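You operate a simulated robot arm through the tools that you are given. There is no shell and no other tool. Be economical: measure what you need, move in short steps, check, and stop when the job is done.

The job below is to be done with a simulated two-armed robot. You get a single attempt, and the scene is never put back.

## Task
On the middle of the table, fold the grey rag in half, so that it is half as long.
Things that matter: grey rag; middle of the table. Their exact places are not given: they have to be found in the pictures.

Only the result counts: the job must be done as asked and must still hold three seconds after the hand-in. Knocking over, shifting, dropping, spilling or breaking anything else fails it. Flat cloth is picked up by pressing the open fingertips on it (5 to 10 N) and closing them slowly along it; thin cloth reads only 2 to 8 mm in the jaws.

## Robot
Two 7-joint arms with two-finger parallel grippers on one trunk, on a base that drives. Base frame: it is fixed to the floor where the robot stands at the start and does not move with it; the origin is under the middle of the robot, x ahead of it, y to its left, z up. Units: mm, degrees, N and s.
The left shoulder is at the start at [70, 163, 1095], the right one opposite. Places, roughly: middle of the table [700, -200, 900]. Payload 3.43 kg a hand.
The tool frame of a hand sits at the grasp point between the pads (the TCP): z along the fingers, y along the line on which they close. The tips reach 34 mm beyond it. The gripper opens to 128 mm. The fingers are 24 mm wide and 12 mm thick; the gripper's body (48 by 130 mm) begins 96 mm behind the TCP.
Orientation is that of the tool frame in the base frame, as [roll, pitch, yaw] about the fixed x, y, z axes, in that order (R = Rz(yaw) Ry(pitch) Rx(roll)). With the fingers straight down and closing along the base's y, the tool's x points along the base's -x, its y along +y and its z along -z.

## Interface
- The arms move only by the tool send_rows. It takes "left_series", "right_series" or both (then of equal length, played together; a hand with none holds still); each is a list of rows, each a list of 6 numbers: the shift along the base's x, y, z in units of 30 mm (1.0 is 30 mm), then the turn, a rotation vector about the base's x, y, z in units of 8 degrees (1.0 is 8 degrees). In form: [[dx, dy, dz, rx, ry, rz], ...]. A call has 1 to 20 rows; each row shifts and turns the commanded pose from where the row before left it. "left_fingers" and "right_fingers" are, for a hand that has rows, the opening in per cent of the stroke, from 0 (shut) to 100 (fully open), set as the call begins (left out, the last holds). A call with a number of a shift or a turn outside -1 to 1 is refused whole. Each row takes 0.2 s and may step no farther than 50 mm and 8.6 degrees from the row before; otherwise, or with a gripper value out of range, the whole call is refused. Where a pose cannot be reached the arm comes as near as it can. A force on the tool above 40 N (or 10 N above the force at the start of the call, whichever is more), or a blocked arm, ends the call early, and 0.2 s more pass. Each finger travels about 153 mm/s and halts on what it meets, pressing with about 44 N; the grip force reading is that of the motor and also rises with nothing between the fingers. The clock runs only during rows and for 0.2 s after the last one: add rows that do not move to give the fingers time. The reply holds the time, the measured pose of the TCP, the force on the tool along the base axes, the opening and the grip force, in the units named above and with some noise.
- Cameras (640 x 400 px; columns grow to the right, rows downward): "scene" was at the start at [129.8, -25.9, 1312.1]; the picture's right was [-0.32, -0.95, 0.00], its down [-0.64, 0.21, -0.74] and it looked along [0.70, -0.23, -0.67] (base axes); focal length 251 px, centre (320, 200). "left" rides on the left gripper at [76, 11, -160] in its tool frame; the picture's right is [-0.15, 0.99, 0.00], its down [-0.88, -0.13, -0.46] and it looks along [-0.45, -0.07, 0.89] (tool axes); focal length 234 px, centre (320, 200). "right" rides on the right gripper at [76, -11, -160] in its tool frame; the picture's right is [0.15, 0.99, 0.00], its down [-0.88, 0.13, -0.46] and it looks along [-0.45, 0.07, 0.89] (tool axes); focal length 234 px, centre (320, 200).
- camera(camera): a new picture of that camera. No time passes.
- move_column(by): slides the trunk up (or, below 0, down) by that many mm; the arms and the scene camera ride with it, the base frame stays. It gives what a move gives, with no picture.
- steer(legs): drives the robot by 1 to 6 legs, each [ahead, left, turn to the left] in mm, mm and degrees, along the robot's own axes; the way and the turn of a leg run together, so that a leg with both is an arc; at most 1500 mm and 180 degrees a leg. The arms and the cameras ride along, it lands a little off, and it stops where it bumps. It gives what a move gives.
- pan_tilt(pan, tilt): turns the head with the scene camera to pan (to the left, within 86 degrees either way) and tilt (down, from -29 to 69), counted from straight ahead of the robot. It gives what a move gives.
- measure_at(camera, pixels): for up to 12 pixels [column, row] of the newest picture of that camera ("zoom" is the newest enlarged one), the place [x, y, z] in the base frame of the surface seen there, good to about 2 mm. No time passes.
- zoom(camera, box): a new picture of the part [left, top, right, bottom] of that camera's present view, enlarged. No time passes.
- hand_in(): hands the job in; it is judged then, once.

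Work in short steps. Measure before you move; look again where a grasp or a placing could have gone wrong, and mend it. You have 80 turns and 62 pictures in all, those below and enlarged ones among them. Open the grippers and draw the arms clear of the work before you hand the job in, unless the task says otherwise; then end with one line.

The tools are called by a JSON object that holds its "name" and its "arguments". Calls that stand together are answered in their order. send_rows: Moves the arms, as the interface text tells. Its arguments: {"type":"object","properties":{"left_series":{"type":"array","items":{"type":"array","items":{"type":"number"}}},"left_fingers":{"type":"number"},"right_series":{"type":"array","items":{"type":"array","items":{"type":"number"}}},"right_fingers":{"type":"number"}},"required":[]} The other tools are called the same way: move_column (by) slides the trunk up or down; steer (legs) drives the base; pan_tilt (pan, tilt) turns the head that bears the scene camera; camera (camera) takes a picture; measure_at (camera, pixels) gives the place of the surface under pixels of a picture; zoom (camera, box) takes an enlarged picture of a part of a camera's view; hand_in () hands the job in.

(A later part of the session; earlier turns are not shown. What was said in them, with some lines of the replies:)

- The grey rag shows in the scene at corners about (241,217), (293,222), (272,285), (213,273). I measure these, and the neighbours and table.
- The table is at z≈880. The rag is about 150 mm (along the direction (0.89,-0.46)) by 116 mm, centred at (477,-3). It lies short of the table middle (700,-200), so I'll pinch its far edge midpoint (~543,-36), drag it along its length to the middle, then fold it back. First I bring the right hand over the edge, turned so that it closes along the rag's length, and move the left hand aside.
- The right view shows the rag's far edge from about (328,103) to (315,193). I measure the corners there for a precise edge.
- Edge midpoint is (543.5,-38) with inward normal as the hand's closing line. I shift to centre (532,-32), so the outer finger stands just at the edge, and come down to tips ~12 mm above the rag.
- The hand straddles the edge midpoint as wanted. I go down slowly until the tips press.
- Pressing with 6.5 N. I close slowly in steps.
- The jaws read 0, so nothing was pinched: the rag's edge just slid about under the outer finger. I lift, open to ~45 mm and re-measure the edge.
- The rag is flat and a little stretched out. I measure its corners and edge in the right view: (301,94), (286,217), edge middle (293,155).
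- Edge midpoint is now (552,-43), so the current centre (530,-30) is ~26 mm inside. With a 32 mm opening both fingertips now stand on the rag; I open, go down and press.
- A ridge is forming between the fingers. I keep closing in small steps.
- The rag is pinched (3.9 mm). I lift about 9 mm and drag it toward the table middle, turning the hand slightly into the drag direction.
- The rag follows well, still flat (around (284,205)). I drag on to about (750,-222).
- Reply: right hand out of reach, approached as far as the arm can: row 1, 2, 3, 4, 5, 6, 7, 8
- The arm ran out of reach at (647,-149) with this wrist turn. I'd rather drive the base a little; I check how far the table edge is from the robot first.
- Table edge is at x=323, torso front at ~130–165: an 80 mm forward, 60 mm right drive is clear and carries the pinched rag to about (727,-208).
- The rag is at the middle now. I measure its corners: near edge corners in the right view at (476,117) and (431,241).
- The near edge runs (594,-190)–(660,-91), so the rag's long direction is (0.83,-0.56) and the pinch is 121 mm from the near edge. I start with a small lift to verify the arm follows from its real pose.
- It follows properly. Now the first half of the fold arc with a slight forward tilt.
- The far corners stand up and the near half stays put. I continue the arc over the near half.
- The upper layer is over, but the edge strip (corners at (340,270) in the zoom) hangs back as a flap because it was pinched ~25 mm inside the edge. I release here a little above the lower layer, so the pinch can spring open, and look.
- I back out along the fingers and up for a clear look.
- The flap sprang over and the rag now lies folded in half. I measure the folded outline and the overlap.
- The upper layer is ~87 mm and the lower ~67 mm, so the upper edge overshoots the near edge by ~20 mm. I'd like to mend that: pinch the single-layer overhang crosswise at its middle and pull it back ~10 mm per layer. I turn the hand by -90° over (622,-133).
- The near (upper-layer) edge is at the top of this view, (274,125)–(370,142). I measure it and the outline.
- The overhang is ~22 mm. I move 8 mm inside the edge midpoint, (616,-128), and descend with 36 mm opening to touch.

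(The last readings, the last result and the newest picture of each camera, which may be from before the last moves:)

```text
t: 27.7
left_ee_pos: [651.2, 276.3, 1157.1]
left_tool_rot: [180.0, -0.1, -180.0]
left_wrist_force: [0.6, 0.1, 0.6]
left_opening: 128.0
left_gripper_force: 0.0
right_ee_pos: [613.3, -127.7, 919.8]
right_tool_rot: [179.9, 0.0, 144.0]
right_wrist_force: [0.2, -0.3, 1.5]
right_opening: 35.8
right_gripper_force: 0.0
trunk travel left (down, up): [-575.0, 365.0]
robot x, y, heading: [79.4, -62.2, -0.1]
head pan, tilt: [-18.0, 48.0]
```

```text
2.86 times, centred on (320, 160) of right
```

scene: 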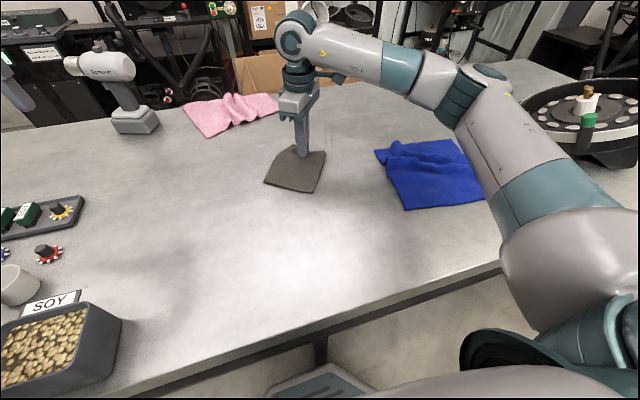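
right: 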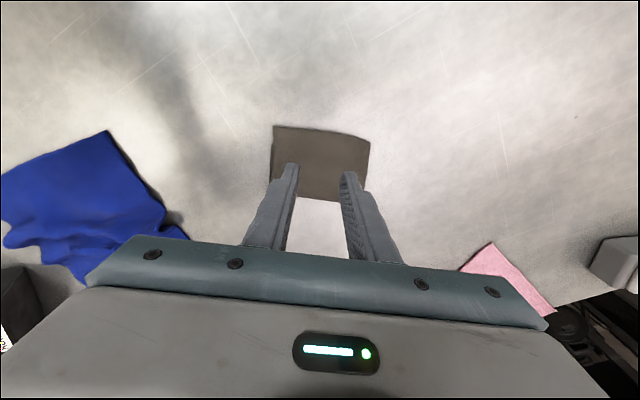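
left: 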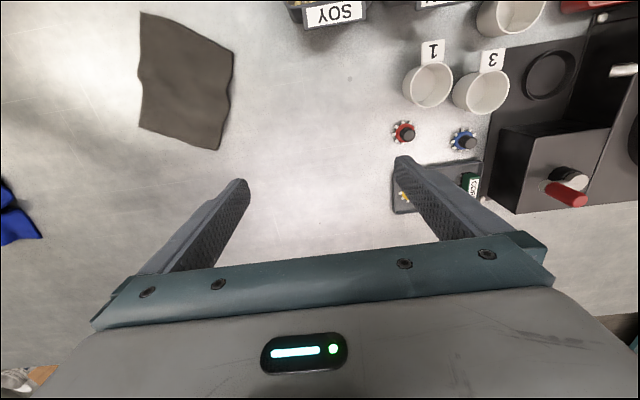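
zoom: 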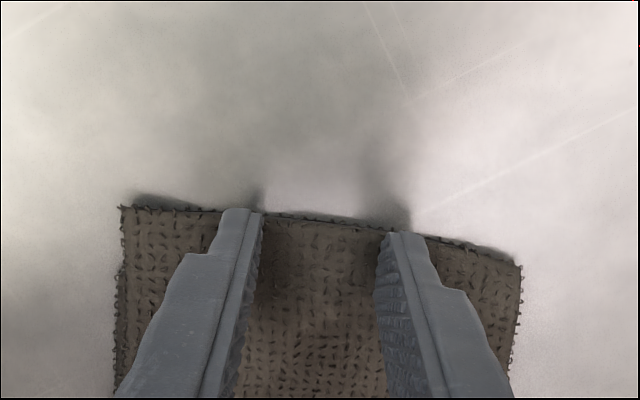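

Both tips are on the overhang strip, just touching (1.5 N). I press ~2.5 mm further and close in small steps.

{"name": "send_rows", "arguments": {"right_series": [[0, 0, -0.08, 0, 0, 0], [0, 0, 0, 0, 0, 0]], "right_fingers": 26}}

{"name": "send_rows", "arguments": {"right_series": [[0, 0, 0, 0, 0, 0]], "right_fingers": 22}}

{"name": "send_rows", "arguments": {"right_series": [[0, 0, 0, 0, 0, 0]], "right_fingers": 18}}

{"name": "send_rows", "arguments": {"right_series": [[0, 0, 0, 0, 0, 0]], "right_fingers": 14}}

{"name": "zoom", "arguments": {"camera": "right", "box": [220, 90, 420, 230]}}

```text
t: 28.3
left_ee_pos: [650.4, 276.8, 1158.3]
left_tool_rot: [-179.9, 0.0, -179.8]
left_wrist_force: [-0.7, -0.4, -0.6]
left_opening: 128.1
left_gripper_force: 0.0
right_ee_pos: [614.1, -127.3, 917.4]
right_tool_rot: [179.9, 0.1, 143.9]
right_wrist_force: [1.5, -0.6, 10.1]
right_opening: 33.4
right_gripper_force: 0.0
trunk travel left (down, up): [-575.0, 365.0]
robot x, y, heading: [79.4, -59.9, 0.1]
head pan, tilt: [-18.0, 48.0]
```

```text
t: 28.7
left_ee_pos: [648.7, 276.7, 1157.6]
left_tool_rot: [-180.0, 0.2, -179.8]
left_wrist_force: [-0.3, 0.0, 0.1]
left_opening: 128.0
left_gripper_force: 0.0
right_ee_pos: [613.3, -126.4, 917.3]
right_tool_rot: [179.9, 0.0, 143.9]
right_wrist_force: [0.1, 0.4, 11.3]
right_opening: 27.6
right_gripper_force: 0.1
trunk travel left (down, up): [-575.0, 365.0]
robot x, y, heading: [80.7, -58.8, 0.3]
head pan, tilt: [-18.0, 48.0]
```

```text
t: 29.1
left_ee_pos: [649.9, 276.3, 1158.3]
left_tool_rot: [179.9, 0.1, -179.9]
left_wrist_force: [-1.2, -0.7, -0.4]
left_opening: 127.8
left_gripper_force: 0.0
right_ee_pos: [613.4, -126.5, 917.3]
right_tool_rot: [180.0, 0.0, 143.8]
right_wrist_force: [1.2, 0.1, 11.3]
right_opening: 22.5
right_gripper_force: 0.1
trunk travel left (down, up): [-575.0, 365.0]
robot x, y, heading: [80.7, -56.0, 0.2]
head pan, tilt: [-18.0, 48.0]
```

```text
t: 29.5
left_ee_pos: [650.1, 276.6, 1156.4]
left_tool_rot: [-180.0, 0.1, -179.9]
left_wrist_force: [1.1, -0.9, 0.9]
left_opening: 128.0
left_gripper_force: 0.1
right_ee_pos: [613.0, -128.0, 918.0]
right_tool_rot: [179.9, 0.0, 144.0]
right_wrist_force: [0.2, -0.1, 11.6]
right_opening: 16.9
right_gripper_force: 0.1
trunk travel left (down, up): [-575.0, 365.0]
robot x, y, heading: [80.1, -57.4, 0.1]
head pan, tilt: [-18.0, 48.0]
```

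```text
2.86 times, centred on (320, 160) of right
```

zoom: 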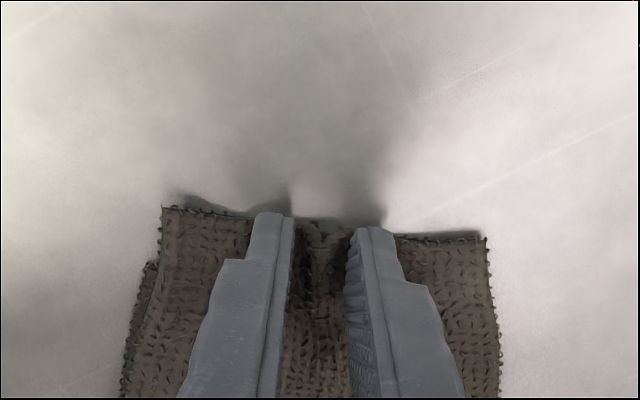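

A ridge has risen between the tips. I finish closing.

{"name": "send_rows", "arguments": {"right_series": [[0, 0, 0, 0, 0, 0]], "right_fingers": 10}}

{"name": "send_rows", "arguments": {"right_series": [[0, 0, 0, 0, 0, 0]], "right_fingers": 6}}

{"name": "send_rows", "arguments": {"right_series": [[0, 0, 0, 0, 0, 0], [0, 0, 0, 0, 0, 0]], "right_fingers": 0}}

{"name": "send_rows", "arguments": {"right_series": [[0, 0, 0.3, 0, 0, 0], [0, 0, 0, 0, 0, 0]]}}

{"name": "camera", "arguments": {"camera": "right"}}

{"name": "zoom", "arguments": {"camera": "scene", "box": [220, 110, 380, 210]}}

```text
t: 29.9
left_ee_pos: [649.7, 276.0, 1157.9]
left_tool_rot: [180.0, 0.1, -179.9]
left_wrist_force: [-0.4, 0.0, -0.9]
left_opening: 127.9
left_gripper_force: 0.0
right_ee_pos: [613.7, -126.7, 918.5]
right_tool_rot: [179.9, 0.0, 143.9]
right_wrist_force: [0.6, 0.1, 11.0]
right_opening: 11.8
right_gripper_force: 0.0
trunk travel left (down, up): [-575.0, 365.0]
robot x, y, heading: [81.4, -58.5, 0.0]
head pan, tilt: [-18.0, 48.0]
```

```text
t: 30.3
left_ee_pos: [650.6, 276.3, 1158.2]
left_tool_rot: [-180.0, 0.1, -179.9]
left_wrist_force: [-0.4, -0.1, -0.3]
left_opening: 128.0
left_gripper_force: 0.0
right_ee_pos: [612.6, -127.8, 917.5]
right_tool_rot: [180.0, 0.0, 143.9]
right_wrist_force: [0.3, -0.1, 10.9]
right_opening: 8.4
right_gripper_force: 0.8
trunk travel left (down, up): [-575.0, 365.0]
robot x, y, heading: [83.4, -58.7, 0.2]
head pan, tilt: [-18.0, 48.0]
```

```text
t: 30.9
left_ee_pos: [649.9, 276.2, 1158.1]
left_tool_rot: [180.0, 0.0, -179.9]
left_wrist_force: [-0.5, 0.4, 0.0]
left_opening: 128.0
left_gripper_force: 0.0
right_ee_pos: [613.4, -127.2, 916.6]
right_tool_rot: [-180.0, -0.1, 143.8]
right_wrist_force: [0.9, 1.4, 9.9]
right_opening: 3.8
right_gripper_force: 38.3
trunk travel left (down, up): [-575.0, 365.0]
robot x, y, heading: [80.1, -60.7, -0.1]
head pan, tilt: [-18.0, 48.0]
```

```text
t: 31.5
left_ee_pos: [650.1, 275.5, 1158.0]
left_tool_rot: [180.0, 0.0, -179.8]
left_wrist_force: [-0.3, 0.3, 0.0]
left_opening: 127.8
left_gripper_force: 0.0
right_ee_pos: [613.8, -128.5, 925.5]
right_tool_rot: [180.0, 0.0, 143.9]
right_wrist_force: [0.6, 0.0, 0.1]
right_opening: 3.6
right_gripper_force: 37.8
trunk travel left (down, up): [-575.0, 365.0]
robot x, y, heading: [83.1, -63.6, 0.0]
head pan, tilt: [-18.0, 48.0]
```

```text
26 pictures are left
```

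right: 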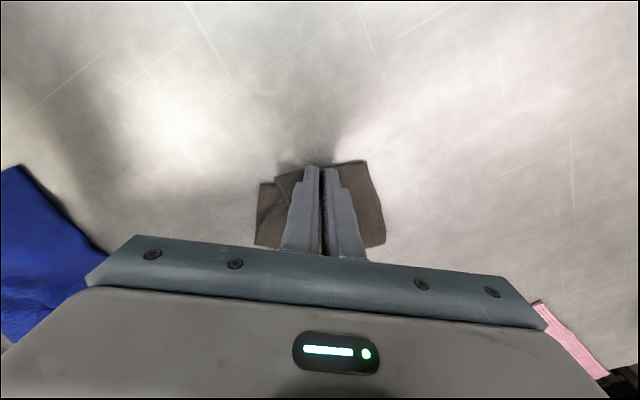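

```text
4.00 times, centred on (300, 160) of scene
```

zoom: 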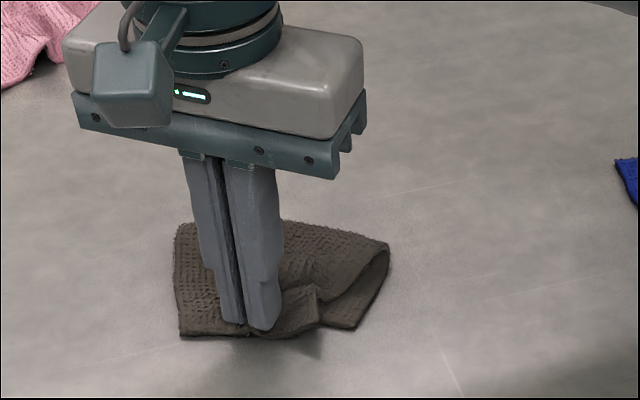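

A single layer is pinched (3.6 mm). I raise it 8 mm more, shift it 23 mm toward the fold and set it down again.

{"name": "send_rows", "arguments": {"right_series": [[0, 0, 0.27, 0, 0, 0], [0.155, -0.112, 0, 0, 0, 0], [0.155, -0.112, 0, 0, 0, 0], [0.155, -0.112, 0, 0, 0, 0], [0.155, -0.112, -0.1, 0, 0, 0], [0, 0, -0.2, 0, 0, 0], [0, 0, 0, 0, 0, 0]]}}

{"name": "zoom", "arguments": {"camera": "scene", "box": [220, 110, 380, 210]}}

{"name": "zoom", "arguments": {"camera": "right", "box": [220, 120, 420, 260]}}

```text
t: 33.1
left_ee_pos: [650.9, 276.5, 1157.0]
left_tool_rot: [180.0, 0.0, -180.0]
left_wrist_force: [-0.9, 0.2, -0.3]
left_opening: 127.9
left_gripper_force: 0.0
right_ee_pos: [632.6, -141.5, 925.0]
right_tool_rot: [-179.9, 0.0, 143.9]
right_wrist_force: [0.6, 0.3, 0.4]
right_opening: 3.8
right_gripper_force: 37.8
trunk travel left (down, up): [-575.0, 365.0]
robot x, y, heading: [79.7, -63.6, 0.1]
head pan, tilt: [-18.0, 48.0]
```

```text
4.00 times, centred on (300, 160) of scene
```

zoom: 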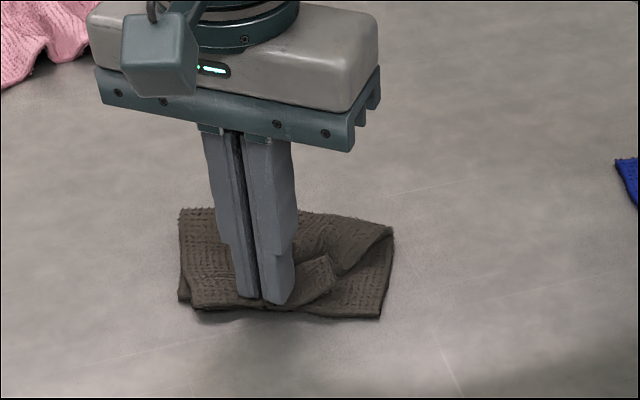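

```text
2.86 times, centred on (320, 190) of right
```

zoom: 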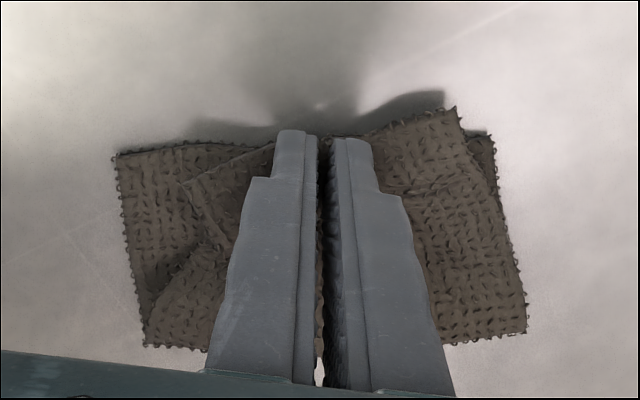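

The upper edge now meets the lower near edge. I open and lift straight up.

{"name": "send_rows", "arguments": {"right_series": [[0, 0, -0.1, 0, 0, 0], [0, 0, 0, 0, 0, 0], [0, 0, 0, 0, 0, 0]], "right_fingers": 24}}

{"name": "send_rows", "arguments": {"right_series": [[0, 0, 0.6, 0, 0, 0], [0, 0, 1, 0, 0, 0], [0, 0, 1, 0, 0, 0], [-0.5, 0.35, 1, 0, 0, 0], [0, 0, 0, 0, 0, 0]]}}

{"name": "zoom", "arguments": {"camera": "scene", "box": [220, 110, 380, 210]}}

{"name": "camera", "arguments": {"camera": "right"}}

```text
t: 33.9
left_ee_pos: [650.2, 276.0, 1157.1]
left_tool_rot: [180.0, 0.0, -179.9]
left_wrist_force: [-0.2, 1.0, 0.0]
left_opening: 128.1
left_gripper_force: 0.0
right_ee_pos: [634.1, -140.8, 922.4]
right_tool_rot: [-180.0, -0.1, 144.0]
right_wrist_force: [-0.2, 0.6, 1.1]
right_opening: 30.8
right_gripper_force: 0.1
trunk travel left (down, up): [-575.0, 365.0]
robot x, y, heading: [80.9, -59.2, -0.1]
head pan, tilt: [-18.0, 48.0]
```

```text
t: 35.1
left_ee_pos: [649.8, 276.9, 1157.1]
left_tool_rot: [180.0, 0.0, -180.0]
left_wrist_force: [-0.5, -0.8, 0.0]
left_opening: 127.9
left_gripper_force: 0.0
right_ee_pos: [619.7, -131.1, 1030.2]
right_tool_rot: [-179.9, 0.0, 143.9]
right_wrist_force: [0.3, -0.2, -0.1]
right_opening: 30.7
right_gripper_force: 0.0
trunk travel left (down, up): [-575.0, 365.0]
robot x, y, heading: [82.0, -59.3, 0.2]
head pan, tilt: [-18.0, 48.0]
```

```text
4.00 times, centred on (300, 160) of scene
```

zoom: 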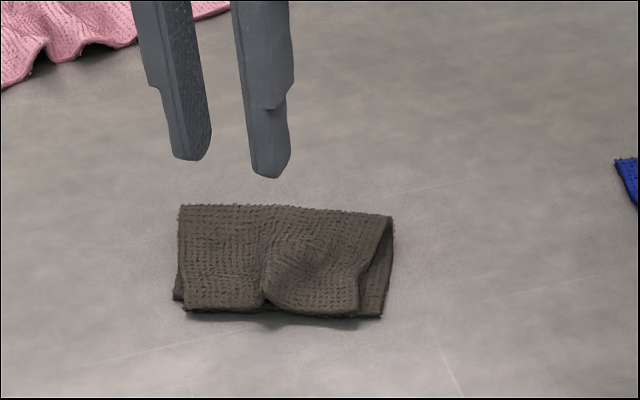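

```text
21 pictures are left
```

right: 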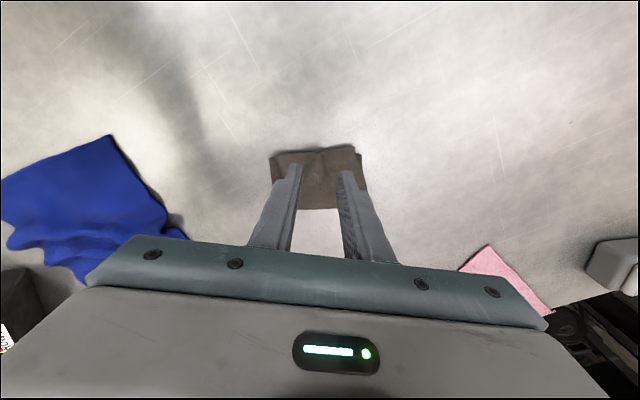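

The edges now align; a small bulge remains at zoom (300,255). I let a moment pass and measure bulge and outline.

{"name": "send_rows", "arguments": {"right_series": [[0, 0, 0, 0, 0, 0], [0, 0, 0, 0, 0, 0], [0, 0, 0, 0, 0, 0], [0, 0, 0, 0, 0, 0]], "right_fingers": 0}}

{"name": "zoom", "arguments": {"camera": "scene", "box": [250, 150, 330, 200]}}

{"name": "measure_at", "arguments": {"camera": "zoom", "pixels": [[125, 75], [120, 300], [300, 250], [250, 290], [350, 300], [380, 200], [460, 220], [470, 310], [540, 330], [560, 120], [200, 200], [500, 180]]}}

```text
t: 36.1
left_ee_pos: [651.6, 275.7, 1157.5]
left_tool_rot: [-179.9, 0.0, -179.9]
left_wrist_force: [-0.5, 0.0, -0.3]
left_opening: 128.2
left_gripper_force: 0.0
right_ee_pos: [620.0, -130.9, 1031.2]
right_tool_rot: [-180.0, 0.0, 143.8]
right_wrist_force: [-1.1, -0.7, 0.3]
right_opening: 0.0
right_gripper_force: 32.7
trunk travel left (down, up): [-575.0, 365.0]
robot x, y, heading: [79.1, -58.7, 0.2]
head pan, tilt: [-18.0, 48.0]
```

```text
8.00 times, centred on (290, 175) of scene
```

zoom: 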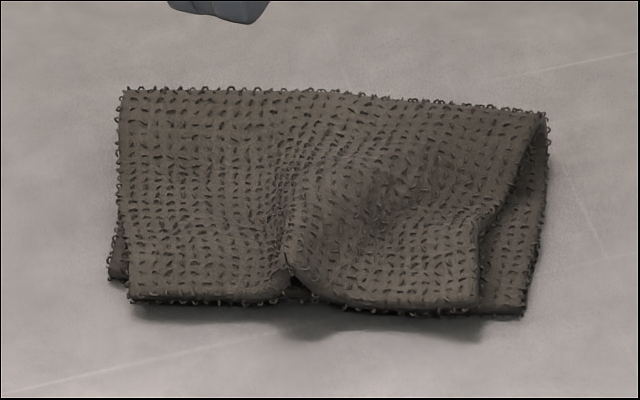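

```text
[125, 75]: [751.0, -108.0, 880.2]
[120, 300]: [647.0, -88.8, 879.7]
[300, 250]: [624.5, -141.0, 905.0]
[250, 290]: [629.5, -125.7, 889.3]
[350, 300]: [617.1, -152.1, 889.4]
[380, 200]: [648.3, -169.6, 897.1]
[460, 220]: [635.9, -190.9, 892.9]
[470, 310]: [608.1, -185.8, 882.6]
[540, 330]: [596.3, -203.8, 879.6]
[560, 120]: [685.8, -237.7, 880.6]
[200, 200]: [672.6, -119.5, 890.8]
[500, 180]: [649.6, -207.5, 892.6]
```

The leftover ridge peaks at about (625,-141), 25 mm high. I press the closed fingertips on it at (629,-145), then open them while pressing to spread it flat.

{"name": "send_rows", "arguments": {"right_series": [[0.3, -0.45, -0.7, 0, 0, 0], [0, 0, -1, 0, 0, 0], [0, 0, -1, 0, 0, 0], [0, 0, -0.4, 0, 0, 0], [0, 0, -0.2, 0, 0, 0], [0, 0, -0.2, 0, 0, 0], [0, 0, -0.1, 0, 0, 0], [0, 0, 0, 0, 0, 0]]}}

{"name": "zoom", "arguments": {"camera": "scene", "box": [250, 140, 330, 200]}}

```text
t: 37.9
left_ee_pos: [651.2, 277.5, 1156.5]
left_tool_rot: [-180.0, 0.0, -179.9]
left_wrist_force: [-1.0, 0.1, -0.1]
left_opening: 128.0
left_gripper_force: 0.0
right_ee_pos: [628.1, -143.9, 920.0]
right_tool_rot: [-179.9, 0.1, 143.9]
right_wrist_force: [-0.4, -0.8, 2.5]
right_opening: 0.0
right_gripper_force: 33.1
trunk travel left (down, up): [-575.0, 365.0]
robot x, y, heading: [78.2, -61.1, 0.0]
head pan, tilt: [-18.0, 48.0]
```

```text
6.67 times, centred on (290, 170) of scene
```

zoom: 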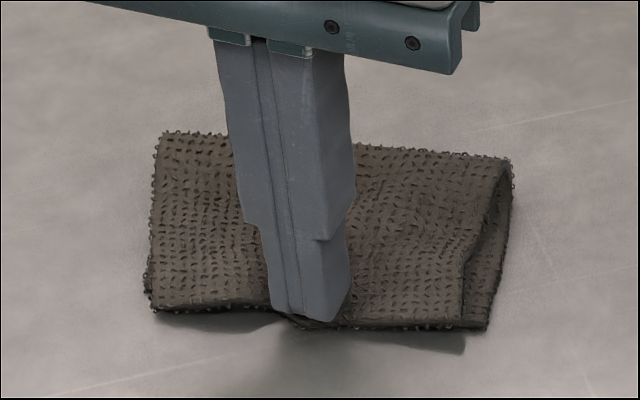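

The ridge is pressed down (2.5 N). I now open the fingers in steps while pressing lightly.

{"name": "send_rows", "arguments": {"right_series": [[0, 0, -0.04, 0, 0, 0], [0, 0, 0, 0, 0, 0]], "right_fingers": 8}}

{"name": "send_rows", "arguments": {"right_series": [[0, 0, 0, 0, 0, 0]], "right_fingers": 18}}

{"name": "send_rows", "arguments": {"right_series": [[0, 0, 0, 0, 0, 0]], "right_fingers": 28}}

{"name": "send_rows", "arguments": {"right_series": [[0, 0, 0, 0, 0, 0]], "right_fingers": 36}}

{"name": "send_rows", "arguments": {"right_series": [[0, 0, 0.5, 0, 0, 0], [0, 0, 1, 0, 0, 0], [0, 0, 1, 0, 0, 0], [-1, 0, 1, 0, 0, 0], [-1, -0.5, 0.5, 0, 0, 0], [0, 0, 0, 0, 0, 0]]}}

{"name": "zoom", "arguments": {"camera": "scene", "box": [250, 145, 330, 205]}}

{"name": "zoom", "arguments": {"camera": "right", "box": [220, 120, 420, 260]}}

```text
t: 38.5
left_ee_pos: [650.1, 276.4, 1157.2]
left_tool_rot: [180.0, 0.0, -179.8]
left_wrist_force: [-0.1, -0.2, 0.6]
left_opening: 127.9
left_gripper_force: 0.0
right_ee_pos: [627.8, -144.1, 919.2]
right_tool_rot: [-180.0, 0.1, 143.9]
right_wrist_force: [0.1, -0.2, 5.9]
right_opening: 9.4
right_gripper_force: 0.0
trunk travel left (down, up): [-575.0, 365.0]
robot x, y, heading: [79.0, -60.0, 0.1]
head pan, tilt: [-18.0, 48.0]
```

```text
t: 38.9
left_ee_pos: [650.7, 276.9, 1156.2]
left_tool_rot: [180.0, 0.0, -180.0]
left_wrist_force: [0.3, -0.2, 0.1]
left_opening: 128.0
left_gripper_force: 0.1
right_ee_pos: [626.8, -144.0, 920.0]
right_tool_rot: [-179.9, 0.0, 143.9]
right_wrist_force: [-0.7, -1.5, 4.2]
right_opening: 20.9
right_gripper_force: 0.0
trunk travel left (down, up): [-575.0, 365.0]
robot x, y, heading: [79.3, -62.2, 0.1]
head pan, tilt: [-18.0, 48.0]
```

```text
t: 39.3
left_ee_pos: [649.7, 274.8, 1157.4]
left_tool_rot: [180.0, 0.0, -179.8]
left_wrist_force: [-0.8, 0.3, 0.0]
left_opening: 128.0
left_gripper_force: 0.0
right_ee_pos: [627.7, -144.3, 919.8]
right_tool_rot: [179.9, 0.0, 143.9]
right_wrist_force: [-0.3, 0.5, 4.4]
right_opening: 34.0
right_gripper_force: 0.1
trunk travel left (down, up): [-575.0, 365.0]
robot x, y, heading: [80.8, -60.3, 0.2]
head pan, tilt: [-18.0, 48.0]
```

```text
t: 39.7
left_ee_pos: [651.0, 275.8, 1157.9]
left_tool_rot: [-179.9, 0.0, -180.0]
left_wrist_force: [0.2, 0.5, -0.2]
left_opening: 128.2
left_gripper_force: 0.0
right_ee_pos: [627.5, -144.2, 919.9]
right_tool_rot: [180.0, 0.0, 143.9]
right_wrist_force: [-1.2, -0.8, 3.9]
right_opening: 43.7
right_gripper_force: 0.0
trunk travel left (down, up): [-575.0, 365.0]
robot x, y, heading: [81.2, -60.1, -0.1]
head pan, tilt: [-18.0, 48.0]
```

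```text
t: 41.1
left_ee_pos: [651.4, 276.1, 1156.3]
left_tool_rot: [180.0, -0.1, -179.9]
left_wrist_force: [0.3, 0.4, -1.3]
left_opening: 128.0
left_gripper_force: 0.1
right_ee_pos: [566.9, -157.4, 1042.1]
right_tool_rot: [-179.9, 0.0, 144.0]
right_wrist_force: [1.0, 0.2, 0.6]
right_opening: 46.1
right_gripper_force: 0.1
trunk travel left (down, up): [-575.0, 365.0]
robot x, y, heading: [77.9, -57.6, 0.2]
head pan, tilt: [-18.0, 48.0]
```

```text
6.67 times, centred on (290, 175) of scene
```

zoom: 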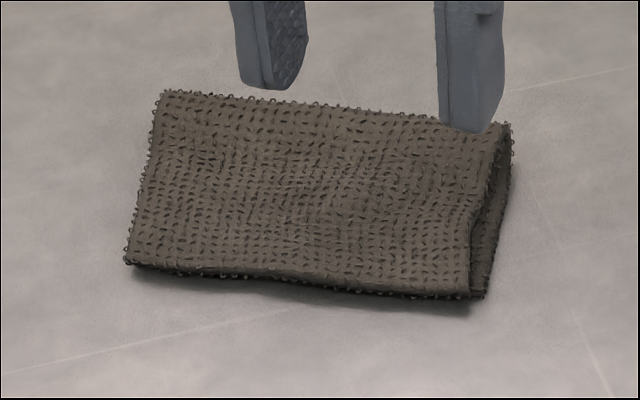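

```text
2.86 times, centred on (320, 190) of right
```

zoom: 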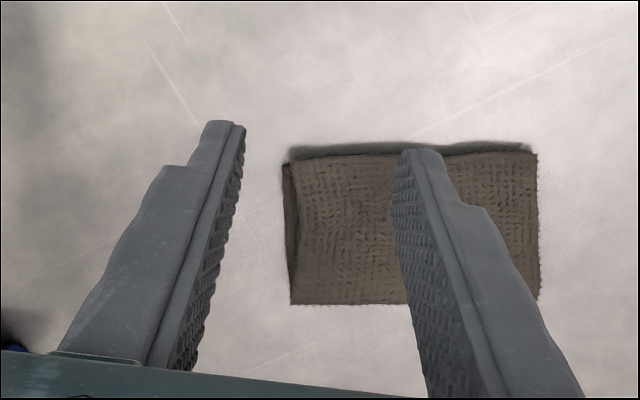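

The rag is now neatly folded with its edges aligned. I draw the right hand back and up, open it, and check the final size.

{"name": "send_rows", "arguments": {"right_series": [[-0.5, -0.8, 0.8, 0, 0, 0], [-0.5, -0.8, 0.8, 0, 0, 0], [-0.3, -0.8, 0.6, 0, 0, 0], [0, -0.8, 0.3, 0, 0, 0], [0, -0.8, 0, 0, 0, 0], [0, 0, 0, 0, 0, 0], [0, 0, 0, 0, 0, 0]], "right_fingers": 80}}

{"name": "camera", "arguments": {"camera": "scene"}}

{"name": "zoom", "arguments": {"camera": "scene", "box": [250, 145, 330, 205]}}

{"name": "measure_at", "arguments": {"camera": "zoom", "pixels": [[160, 97], [130, 262], [505, 130], [468, 294], [483, 296], [510, 170], [330, 115], [300, 275]]}}

```text
t: 42.7
left_ee_pos: [651.0, 276.4, 1157.2]
left_tool_rot: [180.0, 0.0, -179.9]
left_wrist_force: [0.1, -0.3, 0.4]
left_opening: 127.9
left_gripper_force: 0.1
right_ee_pos: [528.3, -277.1, 1115.9]
right_tool_rot: [-180.0, 0.0, 143.9]
right_wrist_force: [0.1, 0.2, -0.4]
right_opening: 102.3
right_gripper_force: 0.0
trunk travel left (down, up): [-575.0, 365.0]
robot x, y, heading: [78.7, -57.0, 0.3]
head pan, tilt: [-18.0, 48.0]
```

```text
16 pictures are left
```

scene: 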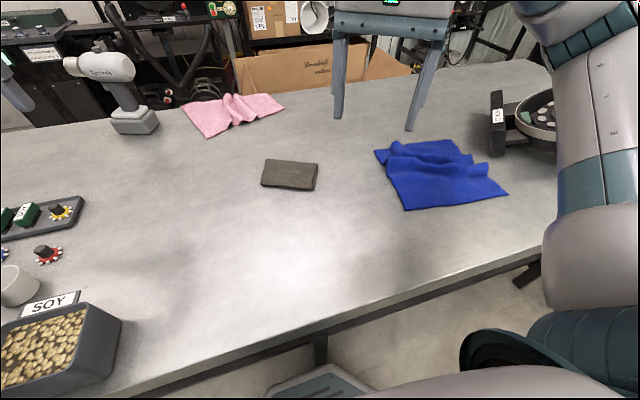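

```text
6.67 times, centred on (290, 175) of scene
```

zoom: 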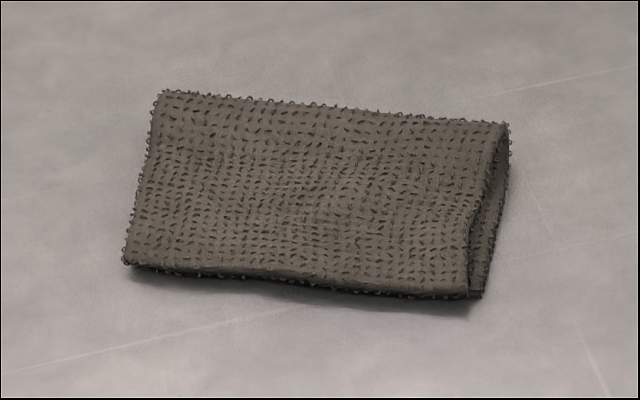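

```text
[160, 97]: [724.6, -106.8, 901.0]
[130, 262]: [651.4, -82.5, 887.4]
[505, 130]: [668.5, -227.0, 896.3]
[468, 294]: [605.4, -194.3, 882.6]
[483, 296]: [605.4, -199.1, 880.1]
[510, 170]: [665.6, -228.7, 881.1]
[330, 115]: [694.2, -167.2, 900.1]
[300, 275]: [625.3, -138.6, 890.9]
```

The folded rag is ~75 mm by 121 mm at about (662,-153), both layers are aligned, the other cloths are untouched, and the arms are clear. I hand in.

{"name": "hand_in", "arguments": {}}

```text
The job is handed in.
```

I folded the grey rag in half to about 75 mm by 121 mm, edges aligned, about 60 mm from the rough middle of the table; the fold stands about 20 mm high.
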